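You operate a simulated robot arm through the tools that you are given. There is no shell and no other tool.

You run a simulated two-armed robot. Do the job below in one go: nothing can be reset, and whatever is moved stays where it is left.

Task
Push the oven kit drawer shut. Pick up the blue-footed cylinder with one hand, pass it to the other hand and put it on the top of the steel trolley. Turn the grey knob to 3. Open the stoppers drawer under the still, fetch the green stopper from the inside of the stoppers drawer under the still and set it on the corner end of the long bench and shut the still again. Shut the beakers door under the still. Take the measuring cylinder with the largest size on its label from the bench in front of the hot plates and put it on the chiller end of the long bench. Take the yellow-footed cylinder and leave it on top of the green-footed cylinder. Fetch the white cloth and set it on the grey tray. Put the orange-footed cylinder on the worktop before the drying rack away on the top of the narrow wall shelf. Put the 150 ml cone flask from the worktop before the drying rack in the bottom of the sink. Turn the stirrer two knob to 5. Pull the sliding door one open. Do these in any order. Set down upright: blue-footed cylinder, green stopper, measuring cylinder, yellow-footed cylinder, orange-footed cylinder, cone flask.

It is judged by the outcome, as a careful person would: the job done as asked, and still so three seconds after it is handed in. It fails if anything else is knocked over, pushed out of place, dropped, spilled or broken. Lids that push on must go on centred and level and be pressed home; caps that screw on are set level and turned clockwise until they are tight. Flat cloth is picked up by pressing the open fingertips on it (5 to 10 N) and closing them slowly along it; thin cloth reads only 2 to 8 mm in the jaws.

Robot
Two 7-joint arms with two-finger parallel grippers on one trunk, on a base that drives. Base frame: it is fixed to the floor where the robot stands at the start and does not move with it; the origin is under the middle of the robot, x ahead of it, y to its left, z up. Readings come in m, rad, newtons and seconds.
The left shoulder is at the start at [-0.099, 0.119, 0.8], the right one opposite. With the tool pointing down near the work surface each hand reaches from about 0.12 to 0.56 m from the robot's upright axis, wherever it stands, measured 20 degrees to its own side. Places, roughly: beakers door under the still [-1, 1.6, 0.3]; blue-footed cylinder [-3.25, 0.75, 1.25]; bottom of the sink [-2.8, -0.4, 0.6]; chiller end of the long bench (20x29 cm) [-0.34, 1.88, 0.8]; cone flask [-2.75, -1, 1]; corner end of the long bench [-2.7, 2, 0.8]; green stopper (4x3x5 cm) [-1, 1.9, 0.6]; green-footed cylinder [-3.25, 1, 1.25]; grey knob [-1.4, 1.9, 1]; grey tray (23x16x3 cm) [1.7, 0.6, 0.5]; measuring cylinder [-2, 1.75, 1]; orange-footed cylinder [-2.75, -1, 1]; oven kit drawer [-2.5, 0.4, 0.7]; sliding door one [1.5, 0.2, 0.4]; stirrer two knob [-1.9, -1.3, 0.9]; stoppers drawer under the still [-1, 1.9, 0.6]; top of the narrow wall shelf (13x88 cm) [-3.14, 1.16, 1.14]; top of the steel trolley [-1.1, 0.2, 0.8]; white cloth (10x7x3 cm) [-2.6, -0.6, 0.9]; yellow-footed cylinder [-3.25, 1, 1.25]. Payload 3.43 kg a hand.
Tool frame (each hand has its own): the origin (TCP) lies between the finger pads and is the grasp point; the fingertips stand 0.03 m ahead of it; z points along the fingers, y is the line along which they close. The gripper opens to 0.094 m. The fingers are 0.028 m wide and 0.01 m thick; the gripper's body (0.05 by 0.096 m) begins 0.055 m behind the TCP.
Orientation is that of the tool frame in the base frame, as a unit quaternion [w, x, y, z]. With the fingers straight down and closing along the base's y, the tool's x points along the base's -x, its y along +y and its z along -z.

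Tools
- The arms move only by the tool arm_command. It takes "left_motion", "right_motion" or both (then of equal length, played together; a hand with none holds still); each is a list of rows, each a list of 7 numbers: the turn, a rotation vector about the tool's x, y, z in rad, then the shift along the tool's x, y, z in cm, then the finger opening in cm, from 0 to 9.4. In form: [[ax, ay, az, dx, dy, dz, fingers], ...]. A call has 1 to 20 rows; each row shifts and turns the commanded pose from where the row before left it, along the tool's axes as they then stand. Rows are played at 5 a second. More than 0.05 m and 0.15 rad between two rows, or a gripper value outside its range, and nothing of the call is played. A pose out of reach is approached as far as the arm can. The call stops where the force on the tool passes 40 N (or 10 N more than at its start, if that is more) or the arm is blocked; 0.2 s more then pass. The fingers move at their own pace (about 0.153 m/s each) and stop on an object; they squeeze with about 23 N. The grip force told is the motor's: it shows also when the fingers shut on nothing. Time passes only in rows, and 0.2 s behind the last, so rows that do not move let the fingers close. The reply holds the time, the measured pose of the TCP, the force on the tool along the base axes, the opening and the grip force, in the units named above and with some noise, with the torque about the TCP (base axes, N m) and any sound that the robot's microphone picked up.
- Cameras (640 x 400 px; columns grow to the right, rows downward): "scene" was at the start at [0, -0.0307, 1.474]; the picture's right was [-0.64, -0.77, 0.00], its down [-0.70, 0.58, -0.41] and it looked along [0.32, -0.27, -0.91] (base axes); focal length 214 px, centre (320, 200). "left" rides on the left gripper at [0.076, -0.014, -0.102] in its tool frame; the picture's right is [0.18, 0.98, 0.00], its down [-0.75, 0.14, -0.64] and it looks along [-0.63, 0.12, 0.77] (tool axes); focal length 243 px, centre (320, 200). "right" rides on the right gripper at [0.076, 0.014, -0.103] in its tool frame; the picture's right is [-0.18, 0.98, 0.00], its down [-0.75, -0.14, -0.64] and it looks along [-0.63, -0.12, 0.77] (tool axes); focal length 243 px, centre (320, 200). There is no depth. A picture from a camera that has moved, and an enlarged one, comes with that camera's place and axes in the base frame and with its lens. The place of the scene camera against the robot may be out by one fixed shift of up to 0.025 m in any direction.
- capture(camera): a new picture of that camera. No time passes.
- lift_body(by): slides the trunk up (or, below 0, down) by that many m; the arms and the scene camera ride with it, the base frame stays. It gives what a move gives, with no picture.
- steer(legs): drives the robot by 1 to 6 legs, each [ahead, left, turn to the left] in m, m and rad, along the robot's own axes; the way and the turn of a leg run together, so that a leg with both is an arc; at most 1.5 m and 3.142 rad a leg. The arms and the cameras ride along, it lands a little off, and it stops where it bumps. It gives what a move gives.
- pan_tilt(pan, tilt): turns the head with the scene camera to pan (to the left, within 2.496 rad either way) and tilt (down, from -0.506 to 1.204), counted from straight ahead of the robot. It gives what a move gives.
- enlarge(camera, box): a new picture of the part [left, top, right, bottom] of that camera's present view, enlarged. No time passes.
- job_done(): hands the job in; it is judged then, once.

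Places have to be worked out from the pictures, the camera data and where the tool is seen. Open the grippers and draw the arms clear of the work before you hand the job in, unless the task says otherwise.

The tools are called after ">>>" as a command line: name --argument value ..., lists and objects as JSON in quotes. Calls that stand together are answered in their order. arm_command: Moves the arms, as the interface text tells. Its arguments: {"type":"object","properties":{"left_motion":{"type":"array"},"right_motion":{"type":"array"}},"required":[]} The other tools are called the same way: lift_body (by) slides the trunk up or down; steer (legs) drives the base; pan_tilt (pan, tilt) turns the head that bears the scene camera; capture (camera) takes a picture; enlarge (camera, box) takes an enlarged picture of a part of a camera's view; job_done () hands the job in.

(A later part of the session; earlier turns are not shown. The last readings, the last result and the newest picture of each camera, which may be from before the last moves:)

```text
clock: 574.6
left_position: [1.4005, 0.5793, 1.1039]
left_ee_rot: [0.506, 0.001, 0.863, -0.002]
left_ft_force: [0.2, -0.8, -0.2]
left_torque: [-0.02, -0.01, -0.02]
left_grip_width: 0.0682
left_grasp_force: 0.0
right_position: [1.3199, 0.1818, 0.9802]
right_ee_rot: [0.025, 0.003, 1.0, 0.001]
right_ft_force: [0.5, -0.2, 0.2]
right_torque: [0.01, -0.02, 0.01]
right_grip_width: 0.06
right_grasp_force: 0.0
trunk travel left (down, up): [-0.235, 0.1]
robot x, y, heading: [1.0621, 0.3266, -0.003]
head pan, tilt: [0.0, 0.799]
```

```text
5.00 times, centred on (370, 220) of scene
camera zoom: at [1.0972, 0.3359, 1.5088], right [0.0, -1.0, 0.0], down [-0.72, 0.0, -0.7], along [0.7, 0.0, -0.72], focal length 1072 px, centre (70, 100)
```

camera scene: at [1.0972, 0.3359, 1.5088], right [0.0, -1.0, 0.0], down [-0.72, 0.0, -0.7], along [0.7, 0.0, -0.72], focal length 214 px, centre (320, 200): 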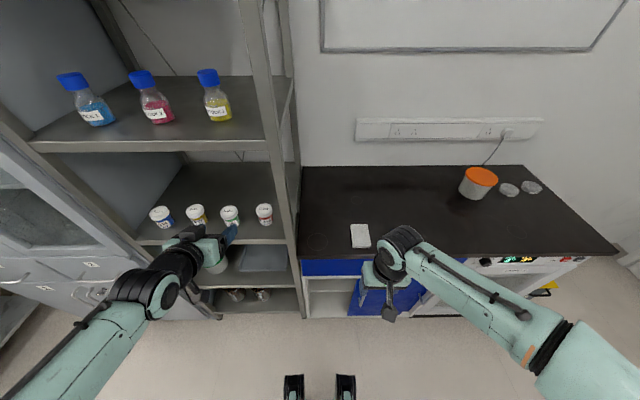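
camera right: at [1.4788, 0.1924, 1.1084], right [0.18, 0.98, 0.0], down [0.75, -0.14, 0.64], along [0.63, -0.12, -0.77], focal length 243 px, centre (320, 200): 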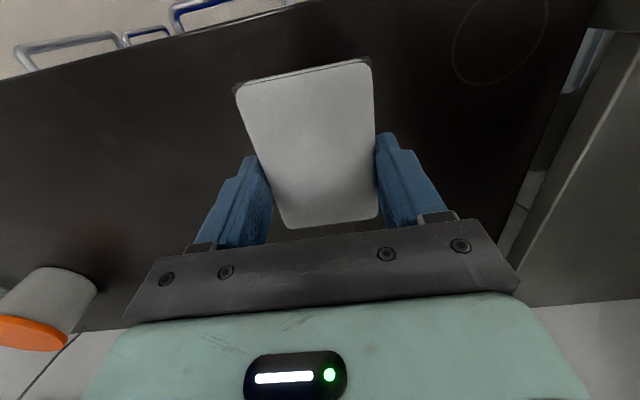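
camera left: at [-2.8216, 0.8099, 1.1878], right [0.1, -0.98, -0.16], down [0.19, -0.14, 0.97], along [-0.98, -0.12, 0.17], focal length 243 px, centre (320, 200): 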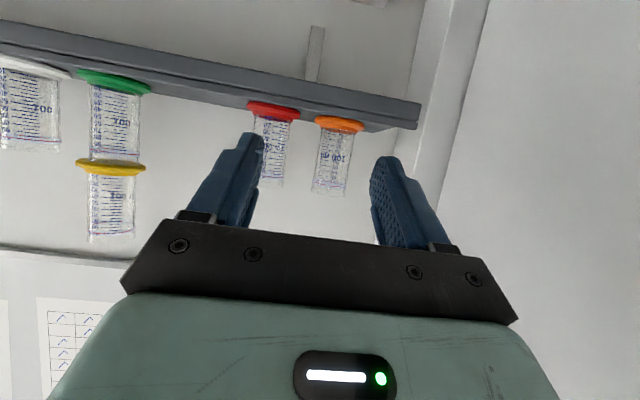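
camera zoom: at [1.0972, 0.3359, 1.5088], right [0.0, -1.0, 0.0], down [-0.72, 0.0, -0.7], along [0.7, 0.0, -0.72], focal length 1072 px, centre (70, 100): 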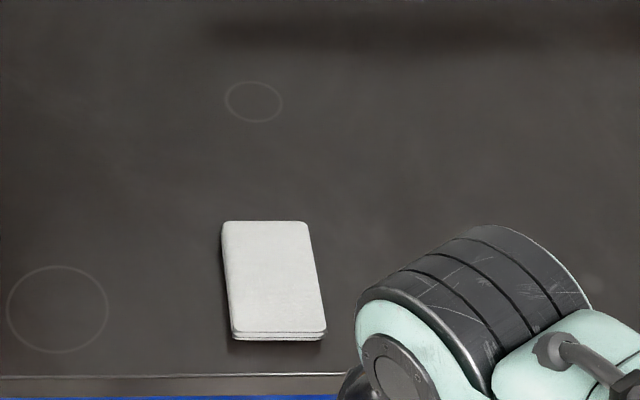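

The cloth lies neatly on the counter with its long side pointing away. I shift the robot right and set the left hand to a 50° forward pitch to pick it up by its sides.

>>> arm_command --left_motion '[[0, 0.0875, 0, 2, 0, -2, 9], [0, 0.0875, 0, 2, 0, -2, 9]]' --right_motion '[[0, 0, 0, 4, -3, 0, 6], [0, 0, 0, 4, -3, 0, 6]]'

>>> steer --legs '[[0, -0.27, 0]]'

>>> capture --camera "left"

>>> capture --camera "scene"

```text
clock: 575.2
left_position: [1.3433, 0.5768, 1.0937]
left_ee_rot: [0.428, 0.003, 0.904, -0.003]
left_ft_force: [-0.3, 1.0, -0.2]
left_torque: [0.02, -0.02, 0.0]
left_grip_width: 0.0899
left_grasp_force: 0.0
right_position: [1.2371, 0.1209, 0.9738]
right_ee_rot: [0.025, 0.002, 1.0, 0.001]
right_ft_force: [-0.4, 0.3, -0.5]
right_torque: [0.0, -0.03, -0.02]
right_grip_width: 0.0601
right_grasp_force: 0.1
trunk travel left (down, up): [-0.235, 0.1]
robot x, y, heading: [1.0603, 0.3276, 0.0]
head pan, tilt: [0.0, 0.799]
```

```text
clock: 578.2
left_position: [1.3442, 0.3073, 1.093]
left_ee_rot: [0.427, 0.002, 0.904, -0.002]
left_ft_force: [0.6, -0.8, 0.0]
left_torque: [-0.02, 0.01, 0.03]
left_grip_width: 0.0897
left_grasp_force: 0.1
right_position: [1.2364, -0.1488, 0.9744]
right_ee_rot: [0.024, 0.004, 1.0, 0.002]
right_ft_force: [0.0, 0.0, 0.6]
right_torque: [0.02, 0.01, 0.0]
right_grip_width: 0.06
right_grasp_force: 0.1
trunk travel left (down, up): [-0.235, 0.1]
robot x, y, heading: [1.0579, 0.0554, -0.003]
head pan, tilt: [0.0, 0.799]
```

```text
taken
camera left: at [1.2164, 0.2938, 1.0989], right [-0.11, 0.98, -0.14], down [-0.02, 0.14, 0.99], along [0.99, 0.11, 0.0], focal length 243 px, centre (320, 200)
```

left: 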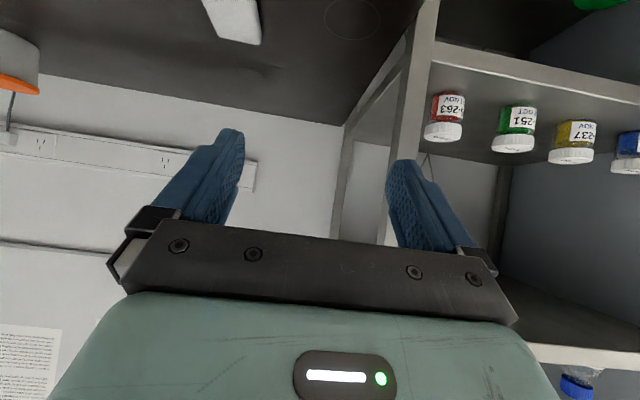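

```text
taken
camera scene: at [1.0976, 0.0667, 1.5088], right [0.0, -1.0, 0.0], down [-0.72, 0.0, -0.7], along [0.7, 0.0, -0.72], focal length 214 px, centre (320, 200)
```

scene: 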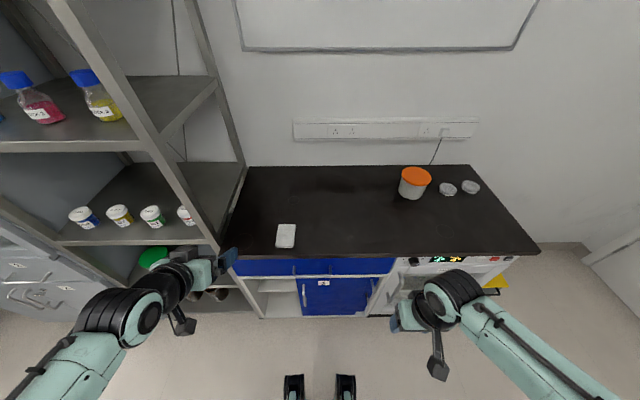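

I shift the left hand over to the cloth's line and come down to a pre-grasp in front of it.

>>> arm_command --left_motion '[[0, 0, 0, 0, -3.2, 0, 9], [0, 0, 0, 0, -3.2, 0, 9], [0, 0, 0, 0, -3.2, 0, 9], [0, 0, 0, 0, -3.1, 0, 9], [0, 0, 0, 1.55, 0, 3.5, 9], [0, 0, 0, 1.55, 0, 3.5, 9], [0, 0, 0, 1.55, 0, 3.5, 9], [0, 0, 0, 1.55, 0, 3.5, 9]]'

>>> capture --camera "left"

```text
clock: 580.0
left_position: [1.4186, 0.1821, 0.9538]
left_ee_rot: [0.427, 0.003, 0.904, -0.004]
left_ft_force: [0.8, 0.4, 0.6]
left_torque: [0.03, -0.03, 0.03]
left_grip_width: 0.0899
left_grasp_force: 0.2
right_position: [1.2376, -0.1482, 0.9726]
right_ee_rot: [0.023, 0.003, 1.0, 0.002]
right_ft_force: [1.0, -0.2, 0.7]
right_torque: [-0.03, 0.02, -0.04]
right_grip_width: 0.0599
right_grasp_force: 0.0
trunk travel left (down, up): [-0.235, 0.1]
robot x, y, heading: [1.0594, 0.0604, -0.006]
head pan, tilt: [0.0, 0.799]
```

```text
taken
camera left: at [1.2901, 0.1694, 0.9592], right [-0.11, 0.98, -0.15], down [-0.02, 0.15, 0.99], along [0.99, 0.11, 0.0], focal length 243 px, centre (320, 200)
```

left: 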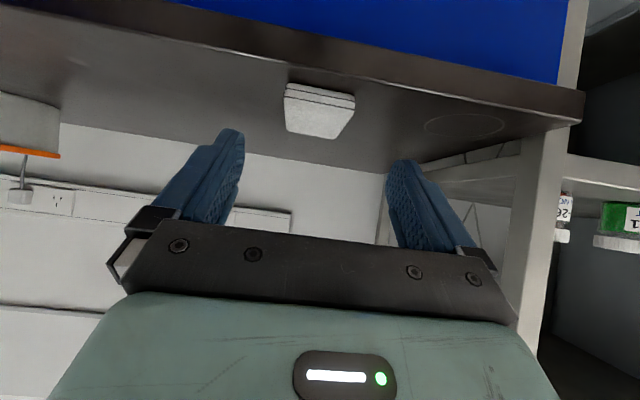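

Cloth spans x 1.51–1.60, centred at y≈0.184. I advance so the fingers straddle its sides just above the counter.

>>> arm_command --left_motion '[[0, 0, 0, -0.8, 0.1, 3.3, 9], [0, 0, 0, -0.8, 0.1, 3.3, 9], [0, 0, 0, -0.8, 0, 3.3, 9]]'

>>> capture --camera "left"

```text
clock: 580.8
left_position: [1.5085, 0.181, 0.9106]
left_ee_rot: [0.428, 0.003, 0.904, -0.003]
left_ft_force: [0.3, 0.2, -0.6]
left_torque: [-0.03, -0.02, 0.01]
left_grip_width: 0.09
left_grasp_force: 0.1
right_position: [1.2376, -0.1489, 0.9733]
right_ee_rot: [0.024, 0.004, 1.0, 0.002]
right_ft_force: [0.2, -0.3, 0.5]
right_torque: [-0.01, 0.01, 0.01]
right_grip_width: 0.0597
right_grasp_force: 0.1
trunk travel left (down, up): [-0.235, 0.1]
robot x, y, heading: [1.0632, 0.0604, -0.001]
head pan, tilt: [0.0, 0.799]
```

```text
taken
camera left: at [1.3807, 0.1684, 0.9155], right [-0.11, 0.98, -0.15], down [-0.02, 0.14, 0.99], along [0.99, 0.11, 0.0], focal length 243 px, centre (320, 200)
```

left: 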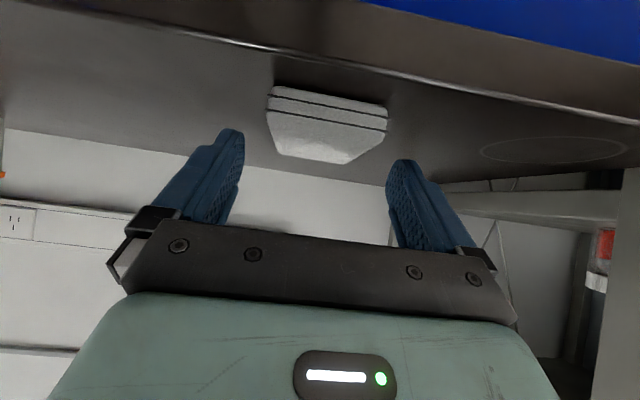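

Aligned. I advance the last 3.6 cm and close on the cloth's sides.

>>> arm_command --left_motion '[[0, 0, 0, -0.45, 0, 1.8, 9], [0, 0, 0, -0.45, 0, 1.8, 9]]'

>>> arm_command --left_motion '[[0, 0, 0, 0, 0, 0, 8], [0, 0, 0, 0, 0, 0, 7], [0, 0, 0, 0, 0, 0, 6], [0, 0, 0, 0, 0, 0, 5], [0, 0, 0, 0, 0, 0, 5]]'

>>> capture --camera "left"

```text
clock: 581.4
left_position: [1.5398, 0.1806, 0.8965]
left_ee_rot: [0.427, 0.003, 0.904, -0.003]
left_ft_force: [0.3, 0.1, 0.4]
left_torque: [0.0, 0.0, -0.01]
left_grip_width: 0.0899
left_grasp_force: 0.0
right_position: [1.2375, -0.1479, 0.9736]
right_ee_rot: [0.024, 0.004, 1.0, 0.001]
right_ft_force: [0.0, 0.4, -0.3]
right_torque: [-0.06, 0.0, 0.01]
right_grip_width: 0.06
right_grasp_force: 0.1
trunk travel left (down, up): [-0.235, 0.1]
robot x, y, heading: [1.0657, 0.0616, -0.005]
head pan, tilt: [0.0, 0.799]
```

```text
clock: 582.6
left_position: [1.5396, 0.1824, 0.8953]
left_ee_rot: [0.427, 0.004, 0.904, -0.004]
left_ft_force: [0.4, 0.3, -0.2]
left_torque: [-0.01, 0.01, 0.02]
left_grip_width: 0.0638
left_grasp_force: 23.2
right_position: [1.2371, -0.1494, 0.9738]
right_ee_rot: [0.025, 0.003, 1.0, 0.0]
right_ft_force: [-0.1, -0.6, -0.3]
right_torque: [0.02, 0.02, -0.01]
right_grip_width: 0.0598
right_grasp_force: 0.1
trunk travel left (down, up): [-0.235, 0.1]
robot x, y, heading: [1.0635, 0.0614, -0.005]
head pan, tilt: [0.0, 0.799]
```

```text
taken
camera left: at [1.4115, 0.1675, 0.9015], right [-0.11, 0.98, -0.15], down [-0.02, 0.14, 0.99], along [0.99, 0.11, 0.0], focal length 243 px, centre (320, 200)
```

left: 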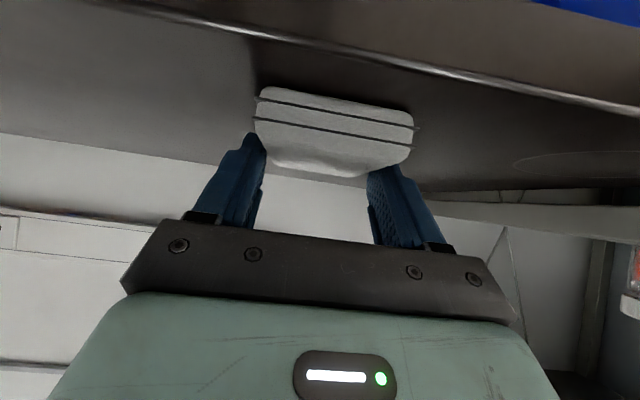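

Gripped (64 mm). I lift slowly and check that it stays level.

>>> arm_command --left_motion '[[0, 0, 0, -0.4, 0, -0.33, 4], [0, 0, 0, -0.8, 0, -0.66, 3], [0, 0, 0, -1.5, 0, -1.25, 3], [0, 0, 0, -2, 0, -1.65, 3], [0, 0, 0, -2, 0, -1.65, 3]]'

>>> capture --camera "left"

>>> enlarge --camera "scene" --box '[220, 180, 360, 280]'

```text
clock: 583.8
left_position: [1.5391, 0.1825, 0.9848]
left_ee_rot: [0.427, 0.002, 0.904, -0.003]
left_ft_force: [-0.9, -0.2, 0.2]
left_torque: [0.01, -0.02, 0.03]
left_grip_width: 0.064
left_grasp_force: 22.4
right_position: [1.2365, -0.1488, 0.9734]
right_ee_rot: [0.024, 0.003, 1.0, 0.003]
right_ft_force: [-0.3, 0.3, -0.1]
right_torque: [0.02, -0.02, 0.0]
right_grip_width: 0.06
right_grasp_force: 0.1
trunk travel left (down, up): [-0.235, 0.1]
robot x, y, heading: [1.0667, 0.0621, -0.006]
head pan, tilt: [0.0, 0.799]
```

```text
taken
camera left: at [1.4101, 0.1687, 0.9899], right [-0.11, 0.98, -0.15], down [-0.02, 0.14, 0.99], along [0.99, 0.11, 0.0], focal length 243 px, centre (320, 200)
```

left: 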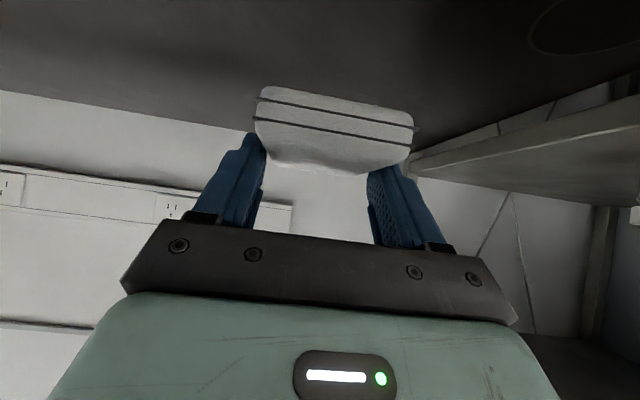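

```text
4.00 times, centred on (290, 230) of scene
camera zoom: at [1.0974, 0.067, 1.5088], right [0.0, -1.0, 0.0], down [-0.72, 0.0, -0.7], along [0.7, 0.0, -0.72], focal length 858 px, centre (440, 80)
```

zoom: 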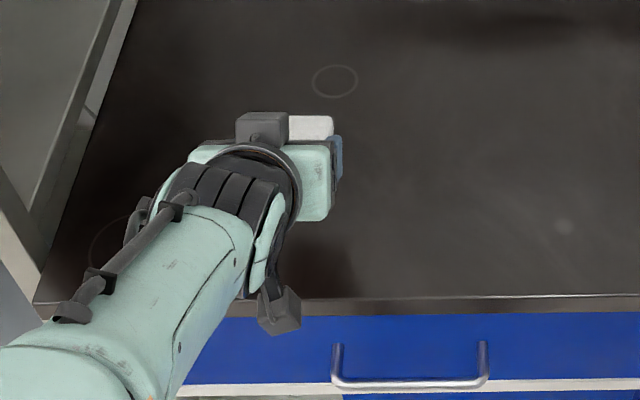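

The cloth is held level. I retract it, back off, and drive over to the rack with the trunk lowered.

>>> arm_command --left_motion '[[0, 0, 0, 2.5, 0, -3.1, 3], [0, 0, 0, 2.5, 0, -3.1, 3], [0, 0, 0, 2.5, 0, -3.1, 3], [0, 0, 0, 2.5, 0, -3.1, 3]]'

>>> steer --legs '[[-0.2, 0, 0], [0, 0.42, 0.003]]'

>>> lift_body --by -0.2

>>> capture --camera "left"

>>> capture --camera "scene"

```text
clock: 584.8
left_position: [1.3768, 0.182, 0.9835]
left_ee_rot: [0.428, 0.003, 0.904, -0.004]
left_ft_force: [0.5, 0.6, -0.7]
left_torque: [-0.02, 0.0, 0.01]
left_grip_width: 0.0642
left_grasp_force: 23.2
right_position: [1.2359, -0.149, 0.9738]
right_ee_rot: [0.024, 0.003, 1.0, 0.002]
right_ft_force: [0.1, -0.1, -0.6]
right_torque: [-0.01, 0.02, 0.0]
right_grip_width: 0.06
right_grasp_force: 0.0
trunk travel left (down, up): [-0.235, 0.1]
robot x, y, heading: [1.0637, 0.0586, -0.008]
head pan, tilt: [0.0, 0.799]
```

```text
clock: 590.3
left_position: [1.1762, 0.607, 0.983]
left_ee_rot: [0.428, 0.002, 0.904, -0.003]
left_ft_force: [-0.3, -0.1, -1.2]
left_torque: [0.01, -0.06, 0.0]
left_grip_width: 0.0638
left_grasp_force: 23.3
right_position: [1.0365, 0.2771, 0.9739]
right_ee_rot: [0.025, 0.004, 1.0, 0.0]
right_ft_force: [0.2, 0.0, 0.5]
right_torque: [0.04, -0.02, 0.01]
right_grip_width: 0.06
right_grasp_force: 0.1
trunk travel left (down, up): [-0.235, 0.1]
robot x, y, heading: [0.8628, 0.4845, -0.005]
head pan, tilt: [0.0, 0.799]
```

```text
clock: 592.5
left_position: [1.1757, 0.6073, 0.7827]
left_ee_rot: [0.429, 0.002, 0.903, -0.003]
left_ft_force: [0.5, -0.3, -1.0]
left_torque: [0.01, 0.03, 0.02]
left_grip_width: 0.0639
left_grasp_force: 23.3
right_position: [1.0365, 0.276, 0.7735]
right_ee_rot: [0.025, 0.003, 1.0, 0.001]
right_ft_force: [0.2, -0.3, -0.1]
right_torque: [0.01, -0.01, -0.01]
right_grip_width: 0.06
right_grasp_force: 0.0
trunk travel left (down, up): [-0.035, 0.3]
robot x, y, heading: [0.8626, 0.4865, -0.005]
head pan, tilt: [0.0, 0.799]
```

```text
taken
camera left: at [1.0477, 0.5933, 0.7893], right [-0.11, 0.98, -0.15], down [-0.02, 0.14, 0.99], along [0.99, 0.11, 0.0], focal length 243 px, centre (320, 200)
```

left: 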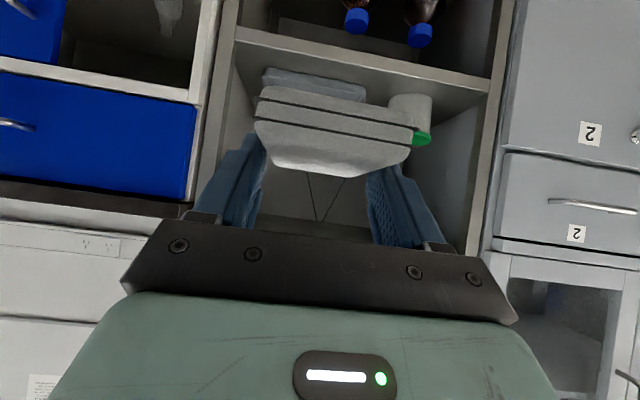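

```text
taken
camera scene: at [0.9393, 0.4918, 1.3017], right [0.0, -1.0, 0.0], down [-0.72, 0.0, -0.7], along [0.7, 0.0, -0.72], focal length 214 px, centre (320, 200)
```

scene: 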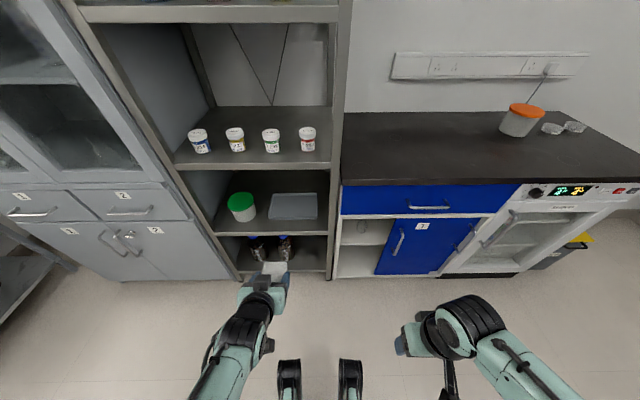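

The rack opening and tray are well in view: tray floor ≈0.53, centre ≈(1.68, 0.61), upper shelf at ≈0.86. I drive ahead 0.2 m and begin extending/lowering the hand.

>>> steer --legs '[[0.2, 0, 0.004]]'

>>> arm_command --left_motion '[[0, 0, 0, 0.6, 0, 3.3, 3], [0, 0, 0, 0.6, 0, 3.3, 3], [0, 0, 0, 2.3, 0, 1.9, 3], [0, 0, 0, 2.3, 0, 1.9, 3]]'

>>> capture --camera "left"

>>> capture --camera "scene"

```text
clock: 594.0
left_position: [1.3735, 0.6067, 0.7826]
left_ee_rot: [0.428, 0.004, 0.904, -0.003]
left_ft_force: [-0.2, -0.6, -0.1]
left_torque: [-0.02, -0.01, 0.02]
left_grip_width: 0.0641
left_grasp_force: 23.1
right_position: [1.2338, 0.2748, 0.7735]
right_ee_rot: [0.024, 0.003, 1.0, 0.0]
right_ft_force: [1.2, -0.1, 0.6]
right_torque: [-0.01, 0.04, 0.0]
right_grip_width: 0.06
right_grasp_force: 0.0
trunk travel left (down, up): [-0.035, 0.3]
robot x, y, heading: [1.0635, 0.4861, -0.003]
head pan, tilt: [0.0, 0.799]
```

```text
clock: 595.0
left_position: [1.4173, 0.6079, 0.6739]
left_ee_rot: [0.428, 0.002, 0.904, -0.003]
left_ft_force: [0.1, -0.4, 0.3]
left_torque: [0.0, 0.0, 0.03]
left_grip_width: 0.0639
left_grasp_force: 22.9
right_position: [1.2329, 0.2749, 0.7733]
right_ee_rot: [0.024, 0.004, 1.0, 0.001]
right_ft_force: [-0.7, 0.6, -0.2]
right_torque: [-0.01, 0.01, 0.02]
right_grip_width: 0.06
right_grasp_force: 0.0
trunk travel left (down, up): [-0.035, 0.3]
robot x, y, heading: [1.0598, 0.4824, -0.006]
head pan, tilt: [0.0, 0.799]
```

```text
taken
camera left: at [1.2898, 0.5937, 0.6793], right [-0.11, 0.98, -0.15], down [-0.02, 0.14, 0.99], along [0.99, 0.11, 0.0], focal length 243 px, centre (320, 200)
```

left: 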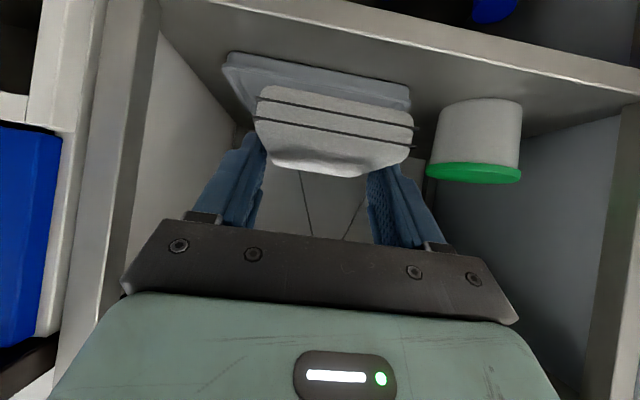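

```text
taken
camera scene: at [1.137, 0.4909, 1.3017], right [0.0, -1.0, 0.0], down [-0.72, 0.0, -0.7], along [0.7, 0.0, -0.72], focal length 214 px, centre (320, 200)
```

scene: 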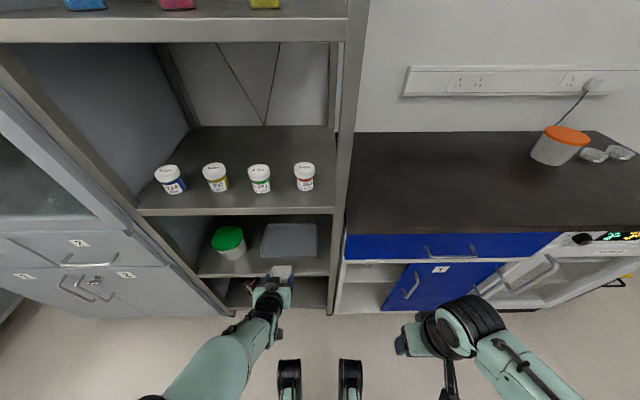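

Tray fixed precisely: x 1.588–1.748, y 0.49–0.72, z≈0.527. I drive 10 cm further so the cloth enters above the tray.

>>> steer --legs '[[0.1, 0, 0.004]]'

>>> arm_command --left_motion '[[0, 0, 0, -1.5, 0, 2.5, 3], [0, 0, 0, -1.5, 0, 2.5, 3], [0, 0, 0, -1.5, 0, 2.5, 3]]'

>>> capture --camera "left"

>>> capture --camera "scene"

```text
clock: 596.2
left_position: [1.5182, 0.6081, 0.6726]
left_ee_rot: [0.428, 0.0, 0.904, -0.001]
left_ft_force: [0.6, -0.3, 0.2]
left_torque: [0.0, 0.02, 0.01]
left_grip_width: 0.0641
left_grasp_force: 22.8
right_position: [1.3365, 0.2762, 0.7738]
right_ee_rot: [0.024, 0.002, 1.0, 0.001]
right_ft_force: [0.5, 0.0, 0.7]
right_torque: [0.0, -0.01, 0.01]
right_grip_width: 0.0599
right_grasp_force: 0.1
trunk travel left (down, up): [-0.035, 0.3]
robot x, y, heading: [1.1612, 0.4864, -0.001]
head pan, tilt: [0.0, 0.799]
```

```text
clock: 597.0
left_position: [1.6066, 0.6073, 0.6612]
left_ee_rot: [0.427, 0.001, 0.904, -0.002]
left_ft_force: [-0.2, 0.5, -0.6]
left_torque: [0.02, 0.01, -0.01]
left_grip_width: 0.0642
left_grasp_force: 22.7
right_position: [1.3363, 0.2762, 0.7732]
right_ee_rot: [0.024, 0.002, 1.0, 0.001]
right_ft_force: [-0.2, -0.6, -0.4]
right_torque: [0.0, -0.01, 0.01]
right_grip_width: 0.0599
right_grasp_force: 0.1
trunk travel left (down, up): [-0.035, 0.3]
robot x, y, heading: [1.1601, 0.4862, 0.0]
head pan, tilt: [0.0, 0.799]
```

```text
taken
camera left: at [1.4773, 0.5931, 0.6674], right [-0.11, 0.98, -0.15], down [-0.02, 0.14, 0.99], along [0.99, 0.11, 0.0], focal length 243 px, centre (320, 200)
```

left: 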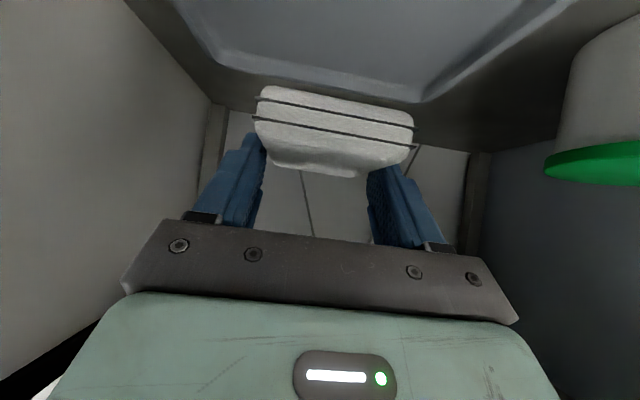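

```text
taken
camera scene: at [1.2393, 0.4911, 1.3017], right [0.0, -1.0, 0.0], down [-0.72, 0.0, -0.7], along [0.7, 0.0, -0.72], focal length 214 px, centre (320, 200)
```

scene: 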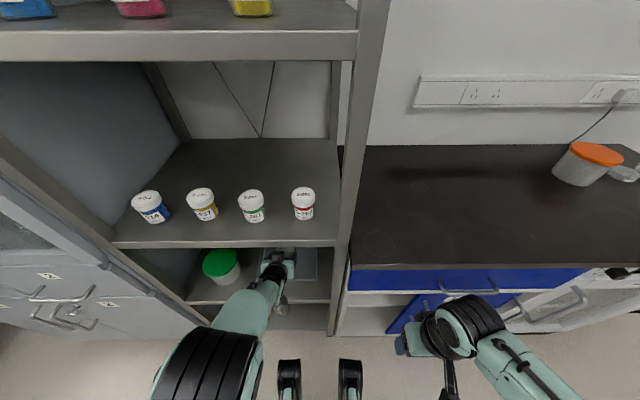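

Cloth is over the tray. I move the last 4 cm in and lower toward the tray floor.

>>> arm_command --left_motion '[[0, 0, 0, 0.7, 0, 2.4, 3], [0, 0, 0, 1.2, 0, 2.4, 3], [0, 0, 0, 1.2, 0, 2.4, 3]]'

>>> capture --camera "left"

```text
clock: 597.8
left_position: [1.6422, 0.6084, 0.5903]
left_ee_rot: [0.427, 0.001, 0.904, -0.002]
left_ft_force: [0.8, -1.2, -0.2]
left_torque: [0.0, -0.01, -0.05]
left_grip_width: 0.0639
left_grasp_force: 22.8
right_position: [1.3364, 0.2765, 0.7739]
right_ee_rot: [0.024, 0.002, 1.0, 0.001]
right_ft_force: [0.7, -0.1, 0.4]
right_torque: [0.0, -0.01, -0.03]
right_grip_width: 0.0596
right_grasp_force: 0.0
trunk travel left (down, up): [-0.035, 0.3]
robot x, y, heading: [1.1669, 0.4848, 0.0]
head pan, tilt: [0.0, 0.799]
```

```text
taken
camera left: at [1.5145, 0.5937, 0.596], right [-0.11, 0.98, -0.15], down [-0.02, 0.14, 0.99], along [0.99, 0.11, 0.0], focal length 243 px, centre (320, 200)
```

left: 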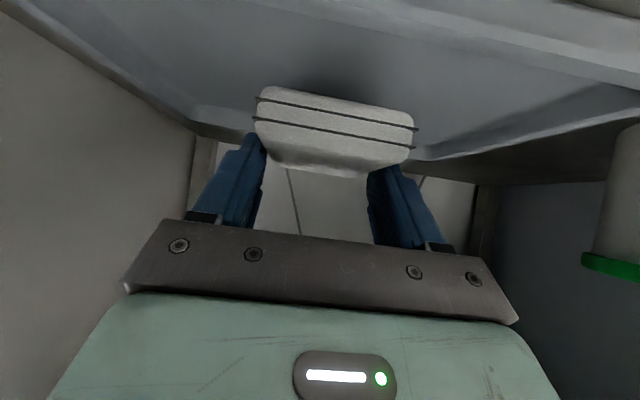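

The cloth is within the tray's walls. I lower in 5 mm steps to touch the floor.

>>> arm_command --left_motion '[[0, 0, 0, 0.39, 0, 0.32, 3], [0, 0, 0, 0.39, 0, 0.32, 3]]'

>>> arm_command --left_motion '[[0, 0, 0, 0.31, 0, 0.25, 3]]'

>>> arm_command --left_motion '[[0, 0, 0, 0.31, 0, 0.25, 3]]'

```text
clock: 598.4
left_position: [1.643, 0.6086, 0.5812]
left_ee_rot: [0.427, 0.001, 0.904, -0.002]
left_ft_force: [-0.2, 0.2, -0.7]
left_torque: [-0.01, 0.04, 0.0]
left_grip_width: 0.0644
left_grasp_force: 23.1
right_position: [1.3371, 0.2761, 0.7743]
right_ee_rot: [0.024, 0.002, 1.0, 0.0]
right_ft_force: [-0.6, 0.7, 0.4]
right_torque: [0.03, 0.02, 0.0]
right_grip_width: 0.0596
right_grasp_force: 0.0
trunk travel left (down, up): [-0.035, 0.3]
robot x, y, heading: [1.161, 0.4838, -0.003]
head pan, tilt: [0.0, 0.799]
```

```text
clock: 598.8
left_position: [1.6431, 0.6091, 0.5778]
left_ee_rot: [0.427, 0.002, 0.904, -0.003]
left_ft_force: [0.1, 0.5, -0.2]
left_torque: [0.03, 0.01, -0.03]
left_grip_width: 0.0639
left_grasp_force: 23.0
right_position: [1.3369, 0.2758, 0.7746]
right_ee_rot: [0.024, 0.002, 1.0, 0.001]
right_ft_force: [1.2, 0.4, -0.4]
right_torque: [0.05, -0.02, 0.0]
right_grip_width: 0.0601
right_grasp_force: 0.1
trunk travel left (down, up): [-0.035, 0.3]
robot x, y, heading: [1.1597, 0.4817, -0.003]
head pan, tilt: [0.0, 0.799]
```

```text
clock: 599.2
left_position: [1.641, 0.6084, 0.5727]
left_ee_rot: [0.429, 0.002, 0.903, -0.003]
left_ft_force: [0.4, -0.4, -1.2]
left_torque: [0.0, 0.02, 0.02]
left_grip_width: 0.0638
left_grasp_force: 22.8
right_position: [1.3361, 0.2757, 0.7729]
right_ee_rot: [0.024, 0.002, 1.0, 0.001]
right_ft_force: [-0.4, -0.3, 0.0]
right_torque: [0.05, -0.01, 0.03]
right_grip_width: 0.06
right_grasp_force: 0.1
trunk travel left (down, up): [-0.035, 0.3]
robot x, y, heading: [1.1595, 0.4823, 0.004]
head pan, tilt: [0.0, 0.799]
```

Continuing down step by step, watching for contact.

>>> arm_command --left_motion '[[0, 0, 0, 0.31, 0, 0.25, 3]]'

>>> arm_command --left_motion '[[0, 0, 0, 0.31, 0, 0.25, 3]]'

>>> capture --camera "left"

```text
clock: 599.6
left_position: [1.6411, 0.6086, 0.5689]
left_ee_rot: [0.427, 0.001, 0.904, -0.002]
left_ft_force: [0.0, 0.9, -1.1]
left_torque: [0.02, 0.0, -0.02]
left_grip_width: 0.0641
left_grasp_force: 23.3
right_position: [1.3361, 0.2755, 0.7741]
right_ee_rot: [0.025, 0.001, 1.0, 0.001]
right_ft_force: [-0.4, -0.5, 0.0]
right_torque: [0.01, 0.01, 0.04]
right_grip_width: 0.0601
right_grasp_force: 0.1
trunk travel left (down, up): [-0.035, 0.3]
robot x, y, heading: [1.1597, 0.4826, -0.002]
head pan, tilt: [0.0, 0.799]
```

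```text
clock: 600.0
left_position: [1.642, 0.6075, 0.5659]
left_ee_rot: [0.427, 0.001, 0.904, -0.002]
left_ft_force: [0.0, -0.5, -0.6]
left_torque: [0.02, 0.02, -0.01]
left_grip_width: 0.0642
left_grasp_force: 23.1
right_position: [1.3361, 0.277, 0.7727]
right_ee_rot: [0.024, 0.001, 1.0, 0.001]
right_ft_force: [-0.2, 1.1, -0.1]
right_torque: [-0.01, 0.0, -0.01]
right_grip_width: 0.0598
right_grasp_force: 0.1
trunk travel left (down, up): [-0.035, 0.3]
robot x, y, heading: [1.1619, 0.4851, -0.004]
head pan, tilt: [0.0, 0.799]
```

```text
taken
camera left: at [1.5141, 0.5945, 0.571], right [-0.11, 0.98, -0.14], down [-0.02, 0.14, 0.99], along [0.99, 0.11, 0.0], focal length 243 px, centre (320, 200)
```

left: 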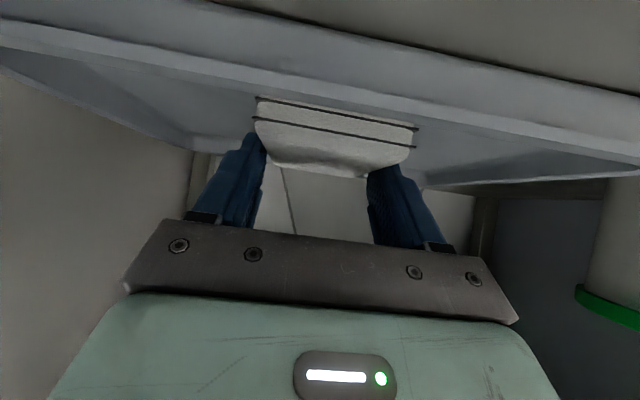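

Near the floor now (front rim hides the cloth's underside). A few more small steps.

>>> arm_command --left_motion '[[0, 0, 0, 0.23, 0, 0.19, 3]]'

>>> arm_command --left_motion '[[0, 0, 0, 0.23, 0, 0.19, 3]]'

>>> arm_command --left_motion '[[0, 0, 0, 0.23, 0, 0.19, 3]]'

```text
clock: 600.4
left_position: [1.6427, 0.6088, 0.5648]
left_ee_rot: [0.43, 0.002, 0.903, -0.004]
left_ft_force: [-4.4, 0.6, 16.3]
left_torque: [-0.21, 0.72, -0.08]
left_grip_width: 0.0643
left_grasp_force: 22.9
right_position: [1.3346, 0.2753, 0.775]
right_ee_rot: [0.025, 0.0, 1.0, 0.002]
right_ft_force: [-0.1, -0.3, 0.0]
right_torque: [0.0, 0.01, 0.0]
right_grip_width: 0.0598
right_grasp_force: 0.1
trunk travel left (down, up): [-0.035, 0.3]
robot x, y, heading: [1.1644, 0.4859, -0.005]
head pan, tilt: [0.0, 0.799]
```

```text
clock: 600.8
left_position: [1.6426, 0.6083, 0.5636]
left_ee_rot: [0.433, 0.0, 0.902, -0.003]
left_ft_force: [-8.7, 1.2, 36.0]
left_torque: [-0.22, 0.44, 0.01]
left_grip_width: 0.064
left_grasp_force: 22.5
right_position: [1.3354, 0.2758, 0.7741]
right_ee_rot: [0.026, 0.001, 1.0, 0.003]
right_ft_force: [0.0, -0.2, -0.3]
right_torque: [-0.02, -0.01, 0.0]
right_grip_width: 0.0601
right_grasp_force: 0.1
trunk travel left (down, up): [-0.035, 0.3]
robot x, y, heading: [1.1612, 0.4839, -0.006]
head pan, tilt: [0.0, 0.799]
```

```text
clock: 601.3
left_position: [1.6449, 0.6081, 0.5629]
left_ee_rot: [0.436, 0.001, 0.9, -0.003]
left_ft_force: [-1.4, 0.1, 13.9]
left_torque: [0.25, 0.48, 0.02]
left_grip_width: 0.0642
left_grasp_force: 22.9
right_position: [1.3346, 0.2763, 0.7733]
right_ee_rot: [0.025, 0.002, 1.0, 0.0]
right_ft_force: [0.3, -0.9, 0.1]
right_torque: [-0.02, 0.02, 0.02]
right_grip_width: 0.06
right_grasp_force: 0.1
trunk travel left (down, up): [-0.035, 0.3]
robot x, y, heading: [1.1591, 0.4846, 0.001]
head pan, tilt: [0.0, 0.799]
stopped in row 1 (left hand): the force on the tool passed its limit at 48 N (the readings are from after the stop); the commanded pose is now the measured one
```

The cloth is on the tray floor. I ease up a hair and open the fingers.

>>> arm_command --left_motion '[[0, 0, 0, -0.1, 0, -0.08, 6.8], [0, 0, 0, 0, 0, 0, 7.6], [0, 0, 0, 0, 0, 0, 8.6], [0, 0, 0, 0, 0, 0, 9]]'

>>> capture --camera "left"

```text
clock: 602.3
left_position: [1.6459, 0.6081, 0.5613]
left_ee_rot: [0.433, 0.001, 0.901, -0.004]
left_ft_force: [0.2, -0.5, -0.1]
left_torque: [-0.02, -0.01, 0.0]
left_grip_width: 0.09
left_grasp_force: 0.0
right_position: [1.3357, 0.2752, 0.774]
right_ee_rot: [0.025, 0.002, 1.0, 0.0]
right_ft_force: [0.1, -0.1, 0.4]
right_torque: [0.01, 0.02, 0.0]
right_grip_width: 0.0601
right_grasp_force: 0.1
trunk travel left (down, up): [-0.035, 0.3]
robot x, y, heading: [1.1603, 0.4805, -0.002]
head pan, tilt: [0.0, 0.799]
```

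```text
taken
camera left: at [1.5165, 0.5949, 0.5663], right [-0.11, 0.98, -0.15], down [-0.03, 0.15, 0.99], along [0.99, 0.11, 0.01], focal length 243 px, centre (320, 200)
```

left: 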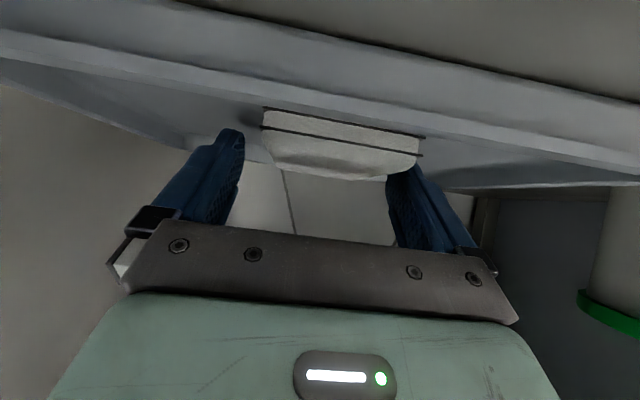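

Released. I withdraw the hand: first slightly up along its axis, then straight back out of the rack.

>>> arm_command --left_motion '[[0, 0, 0, -1.0, 0, -1.2, 9], [0, 0, 0, -1.2, 0, -2.5, 9], [0, 0, 0, 0.5, 0, -3.2, 9], [0, 0, 0, 1.9, 0, -2.4, 9], [0, 0, 0, 1.9, 0, -2.4, 9], [0, 0, 0, 1.9, 0, -2.4, 9], [0, 0, 0, 1.9, 0, -2.4, 9]]'

>>> capture --camera "left"

>>> steer --legs '[[-0.25, 0, 0]]'

>>> capture --camera "scene"

>>> enlarge --camera "scene" --box '[210, 170, 350, 270]'

```text
clock: 603.9
left_position: [1.4979, 0.6053, 0.6182]
left_ee_rot: [0.433, 0.0, 0.902, -0.003]
left_ft_force: [0.7, 0.0, 0.0]
left_torque: [0.02, 0.01, 0.02]
left_grip_width: 0.0899
left_grasp_force: 0.1
left hand out of reach, approached as far as the arm can: row 7
right_position: [1.3368, 0.2755, 0.7731]
right_ee_rot: [0.024, 0.002, 1.0, 0.001]
right_ft_force: [-0.1, 0.2, -0.5]
right_torque: [-0.01, 0.02, -0.04]
right_grip_width: 0.0601
right_grasp_force: 0.1
trunk travel left (down, up): [-0.035, 0.3]
robot x, y, heading: [1.166, 0.484, -0.003]
head pan, tilt: [0.0, 0.799]
```

```text
taken
camera left: at [1.3696, 0.5898, 0.6227], right [-0.11, 0.98, -0.15], down [-0.03, 0.15, 0.99], along [0.99, 0.12, 0.01], focal length 243 px, centre (320, 200)
```

left: 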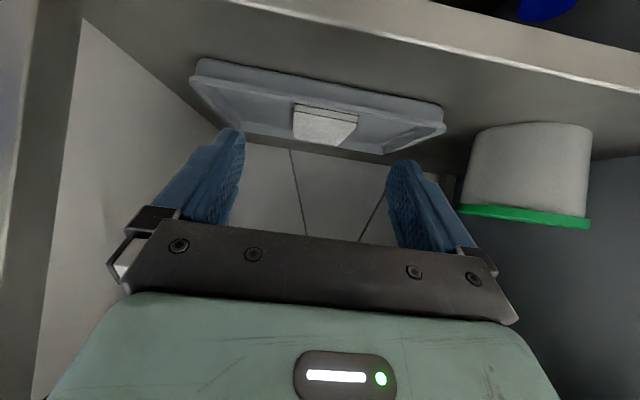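

```text
clock: 605.7
left_position: [1.2577, 0.6056, 0.6184]
left_ee_rot: [0.433, 0.0, 0.901, -0.004]
left_ft_force: [-0.5, -0.1, -0.7]
left_torque: [0.02, 0.03, 0.0]
left_grip_width: 0.0901
left_grasp_force: 0.0
right_position: [1.0965, 0.2769, 0.7744]
right_ee_rot: [0.023, 0.0, 1.0, 0.0]
right_ft_force: [-0.4, 0.4, 0.3]
right_torque: [0.03, -0.01, -0.01]
right_grip_width: 0.0598
right_grasp_force: 0.0
trunk travel left (down, up): [-0.035, 0.3]
robot x, y, heading: [0.9205, 0.4852, 0.004]
head pan, tilt: [0.0, 0.799]
```

```text
taken
camera scene: at [0.9986, 0.4909, 1.3017], right [0.0, -1.0, 0.0], down [-0.72, 0.0, -0.7], along [0.7, 0.0, -0.72], focal length 214 px, centre (320, 200)
```

scene: 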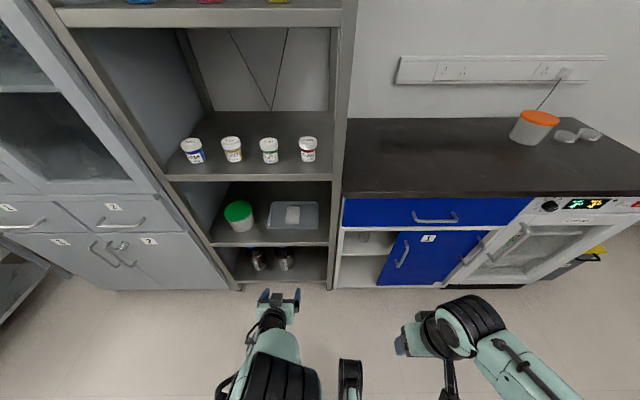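

```text
4.00 times, centred on (280, 220) of scene
camera zoom: at [0.9986, 0.4909, 1.3017], right [0.0, -1.0, 0.0], down [-0.72, 0.0, -0.7], along [0.7, 0.0, -0.72], focal length 858 px, centre (480, 120)
```

zoom: 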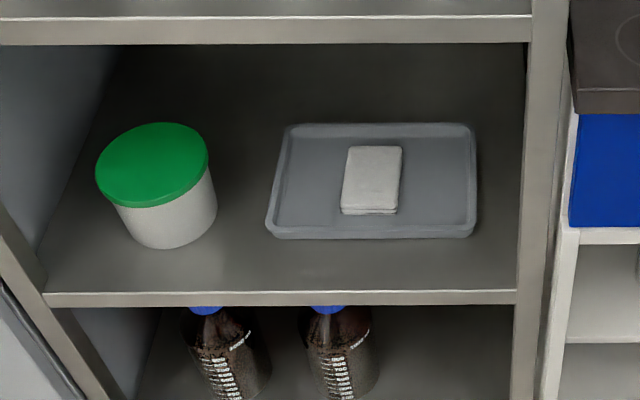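

The cloth lies in the grey tray and the door stays open. I back away, open the grippers, raise the trunk, and take a final look around.

>>> steer --legs '[[-0.6, 0, 0]]'

>>> lift_body --by 0.3

>>> pan_tilt --pan 2.2 --tilt 0.35

>>> capture --camera "scene"

>>> enlarge --camera "scene" --box '[300, 120, 640, 330]'

>>> pan_tilt --pan -2.45 --tilt 0.35

>>> capture --camera "scene"

```text
clock: 609.2
left_position: [0.6352, 0.6032, 0.6192]
left_ee_rot: [0.433, -0.01, 0.902, 0.002]
left_ft_force: [0.4, 0.5, 0.3]
left_torque: [0.03, 0.0, 0.0]
left_grip_width: 0.0898
left_grasp_force: 0.1
right_position: [0.4807, 0.2716, 0.7743]
right_ee_rot: [0.024, -0.011, 1.0, 0.001]
right_ft_force: [0.8, -0.3, -0.3]
right_torque: [0.0, 0.0, 0.01]
right_grip_width: 0.0599
right_grasp_force: 0.0
trunk travel left (down, up): [-0.035, 0.3]
robot x, y, heading: [0.3044, 0.4721, 0.022]
head pan, tilt: [0.0, 0.799]
```

```text
clock: 612.2
left_position: [0.6951, 0.6056, 0.9628]
left_ee_rot: [0.476, -0.009, 0.88, 0.003]
left_ft_force: [-0.1, -0.4, -0.3]
left_torque: [0.02, -0.03, -0.02]
left_grip_width: 0.0898
left_grasp_force: 0.2
right_position: [0.4813, 0.2714, 1.0738]
right_ee_rot: [0.024, -0.011, 1.0, 0.001]
right_ft_force: [0.1, 0.6, -1.3]
right_torque: [-0.03, -0.04, -0.03]
right_grip_width: 0.0599
right_grasp_force: 0.1
trunk travel left (down, up): [-0.335, 0.0]
robot x, y, heading: [0.2995, 0.4733, 0.023]
head pan, tilt: [0.0, 0.799]
```

```text
clock: 614.2
left_position: [0.6949, 0.6036, 0.9619]
left_ee_rot: [0.475, -0.009, 0.88, 0.002]
left_ft_force: [0.3, 0.3, 1.0]
left_torque: [0.0, -0.01, 0.01]
left_grip_width: 0.0901
left_grasp_force: 0.1
right_position: [0.4811, 0.2725, 1.0739]
right_ee_rot: [0.025, -0.011, 1.0, 0.001]
right_ft_force: [0.0, 0.6, 0.1]
right_torque: [-0.05, 0.0, 0.0]
right_grip_width: 0.0599
right_grasp_force: 0.1
trunk travel left (down, up): [-0.335, 0.0]
robot x, y, heading: [0.3032, 0.477, 0.026]
head pan, tilt: [2.201, 0.351]
```

```text
taken
camera scene: at [0.198, 0.5558, 1.6533], right [0.79, 0.61, 0.0], down [0.21, -0.27, -0.94], along [-0.57, 0.75, -0.34], focal length 214 px, centre (320, 200)
```

scene: 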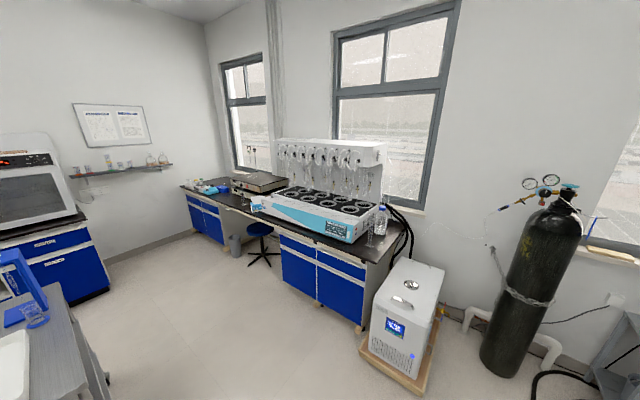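

```text
1.88 times, centred on (470, 225) of scene
camera zoom: at [0.198, 0.5558, 1.6533], right [0.79, 0.61, 0.0], down [0.21, -0.27, -0.94], along [-0.57, 0.75, -0.34], focal length 404 px, centre (38, 153)
```

zoom: 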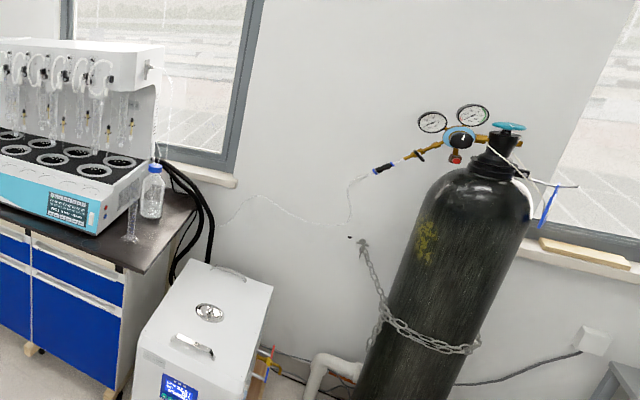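

```text
clock: 617.9
left_position: [0.694, 0.6047, 0.9625]
left_ee_rot: [0.476, -0.01, 0.879, 0.003]
left_ft_force: [0.3, 0.3, 0.3]
left_torque: [0.0, 0.01, -0.01]
left_grip_width: 0.09
left_grasp_force: 0.1
right_position: [0.4818, 0.271, 1.0741]
right_ee_rot: [0.024, -0.011, 1.0, 0.001]
right_ft_force: [-0.3, 0.7, 0.2]
right_torque: [0.0, 0.0, -0.02]
right_grip_width: 0.0604
right_grasp_force: 0.1
trunk travel left (down, up): [-0.335, 0.0]
robot x, y, heading: [0.3032, 0.472, 0.02]
head pan, tilt: [-2.45, 0.351]
```

```text
taken
camera scene: at [0.1842, 0.4207, 1.6533], right [-0.66, 0.76, 0.0], down [0.26, 0.23, -0.94], along [-0.71, -0.62, -0.34], focal length 214 px, centre (320, 200)
```

scene: 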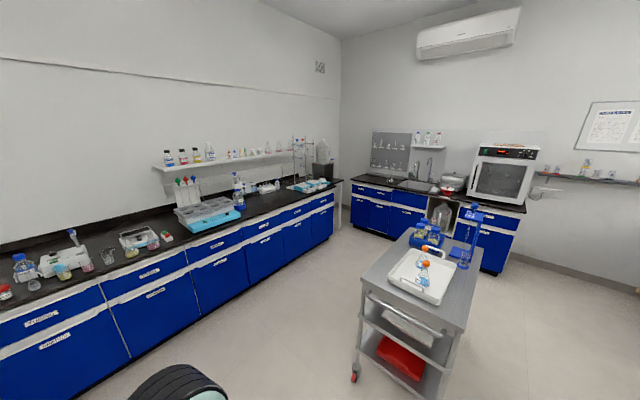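

Everything looks in place. One last close check of the trolley, the corner stopper and the still's cabinet from here.

>>> pan_tilt --pan 2.3 --tilt 0.4

>>> enlarge --camera "scene" --box '[0, 200, 160, 380]'

>>> enlarge --camera "scene" --box '[200, 150, 320, 230]'

>>> enlarge --camera "scene" --box '[290, 160, 420, 320]'

>>> enlarge --camera "scene" --box '[60, 120, 220, 210]'

```text
clock: 621.7
left_position: [0.6934, 0.6047, 0.9618]
left_ee_rot: [0.475, -0.009, 0.88, 0.002]
left_ft_force: [-0.4, -0.9, -0.4]
left_torque: [0.03, -0.01, 0.03]
left_grip_width: 0.0901
left_grasp_force: 0.2
right_position: [0.4801, 0.2713, 1.0732]
right_ee_rot: [0.025, -0.011, 1.0, 0.003]
right_ft_force: [-0.4, -0.2, -0.6]
right_torque: [-0.03, -0.02, 0.01]
right_grip_width: 0.0601
right_grasp_force: 0.1
trunk travel left (down, up): [-0.335, 0.0]
robot x, y, heading: [0.2999, 0.474, 0.018]
head pan, tilt: [2.3, 0.4]
```

```text
2.22 times, centred on (80, 290) of scene
camera zoom: at [0.1912, 0.5494, 1.6487], right [0.73, 0.68, 0.0], down [0.27, -0.28, -0.92], along [-0.63, 0.67, -0.39], focal length 477 px, centre (853, 0)
```

zoom: 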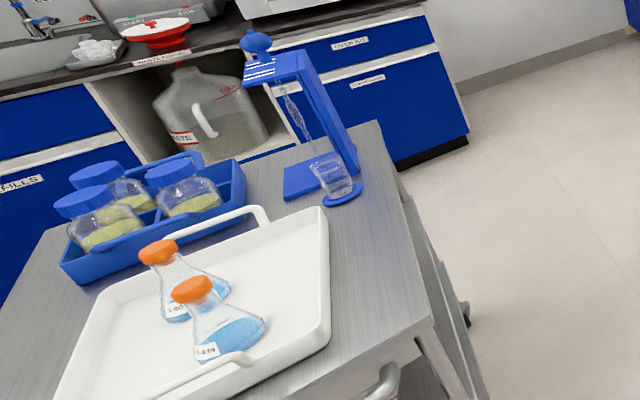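

```text
5.00 times, centred on (260, 190) of scene
camera zoom: at [0.1912, 0.5494, 1.6487], right [0.73, 0.68, 0.0], down [0.27, -0.28, -0.92], along [-0.63, 0.67, -0.39], focal length 1072 px, centre (620, 250)
```

zoom: 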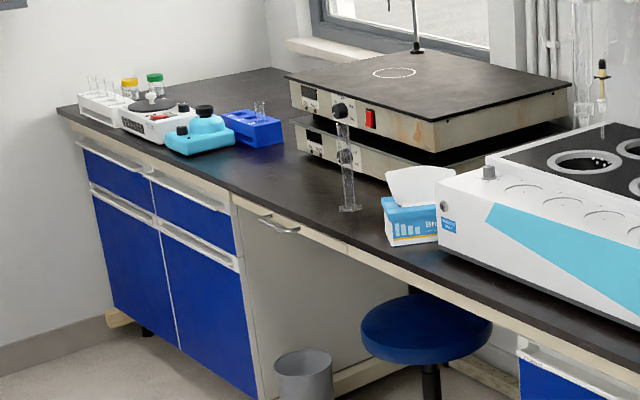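

```text
2.50 times, centred on (355, 240) of scene
camera zoom: at [0.1912, 0.5494, 1.6487], right [0.73, 0.68, 0.0], down [0.27, -0.28, -0.92], along [-0.63, 0.67, -0.39], focal length 536 px, centre (232, 100)
```

zoom: 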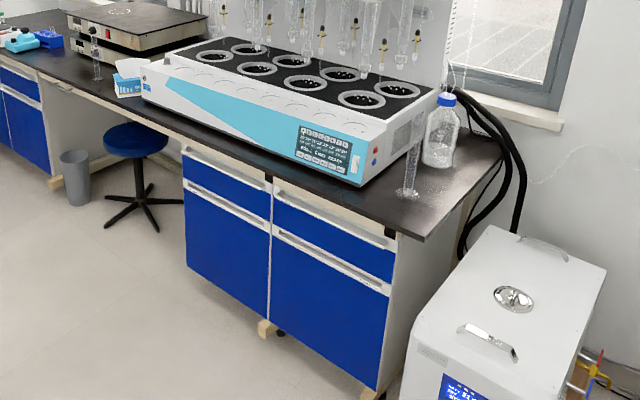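

```text
4.00 times, centred on (140, 165) of scene
camera zoom: at [0.1912, 0.5494, 1.6487], right [0.73, 0.68, 0.0], down [0.27, -0.28, -0.92], along [-0.63, 0.67, -0.39], focal length 858 px, centre (1040, 340)
```

zoom: 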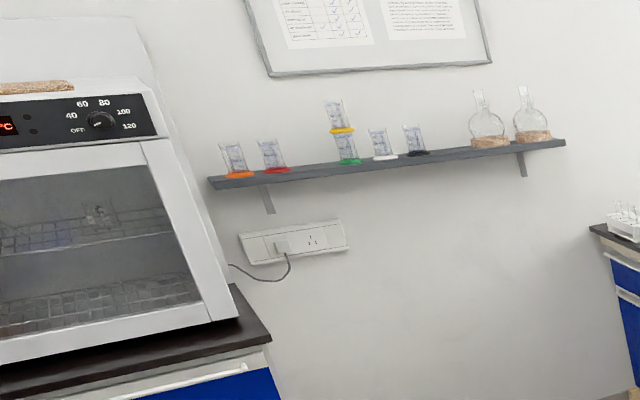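

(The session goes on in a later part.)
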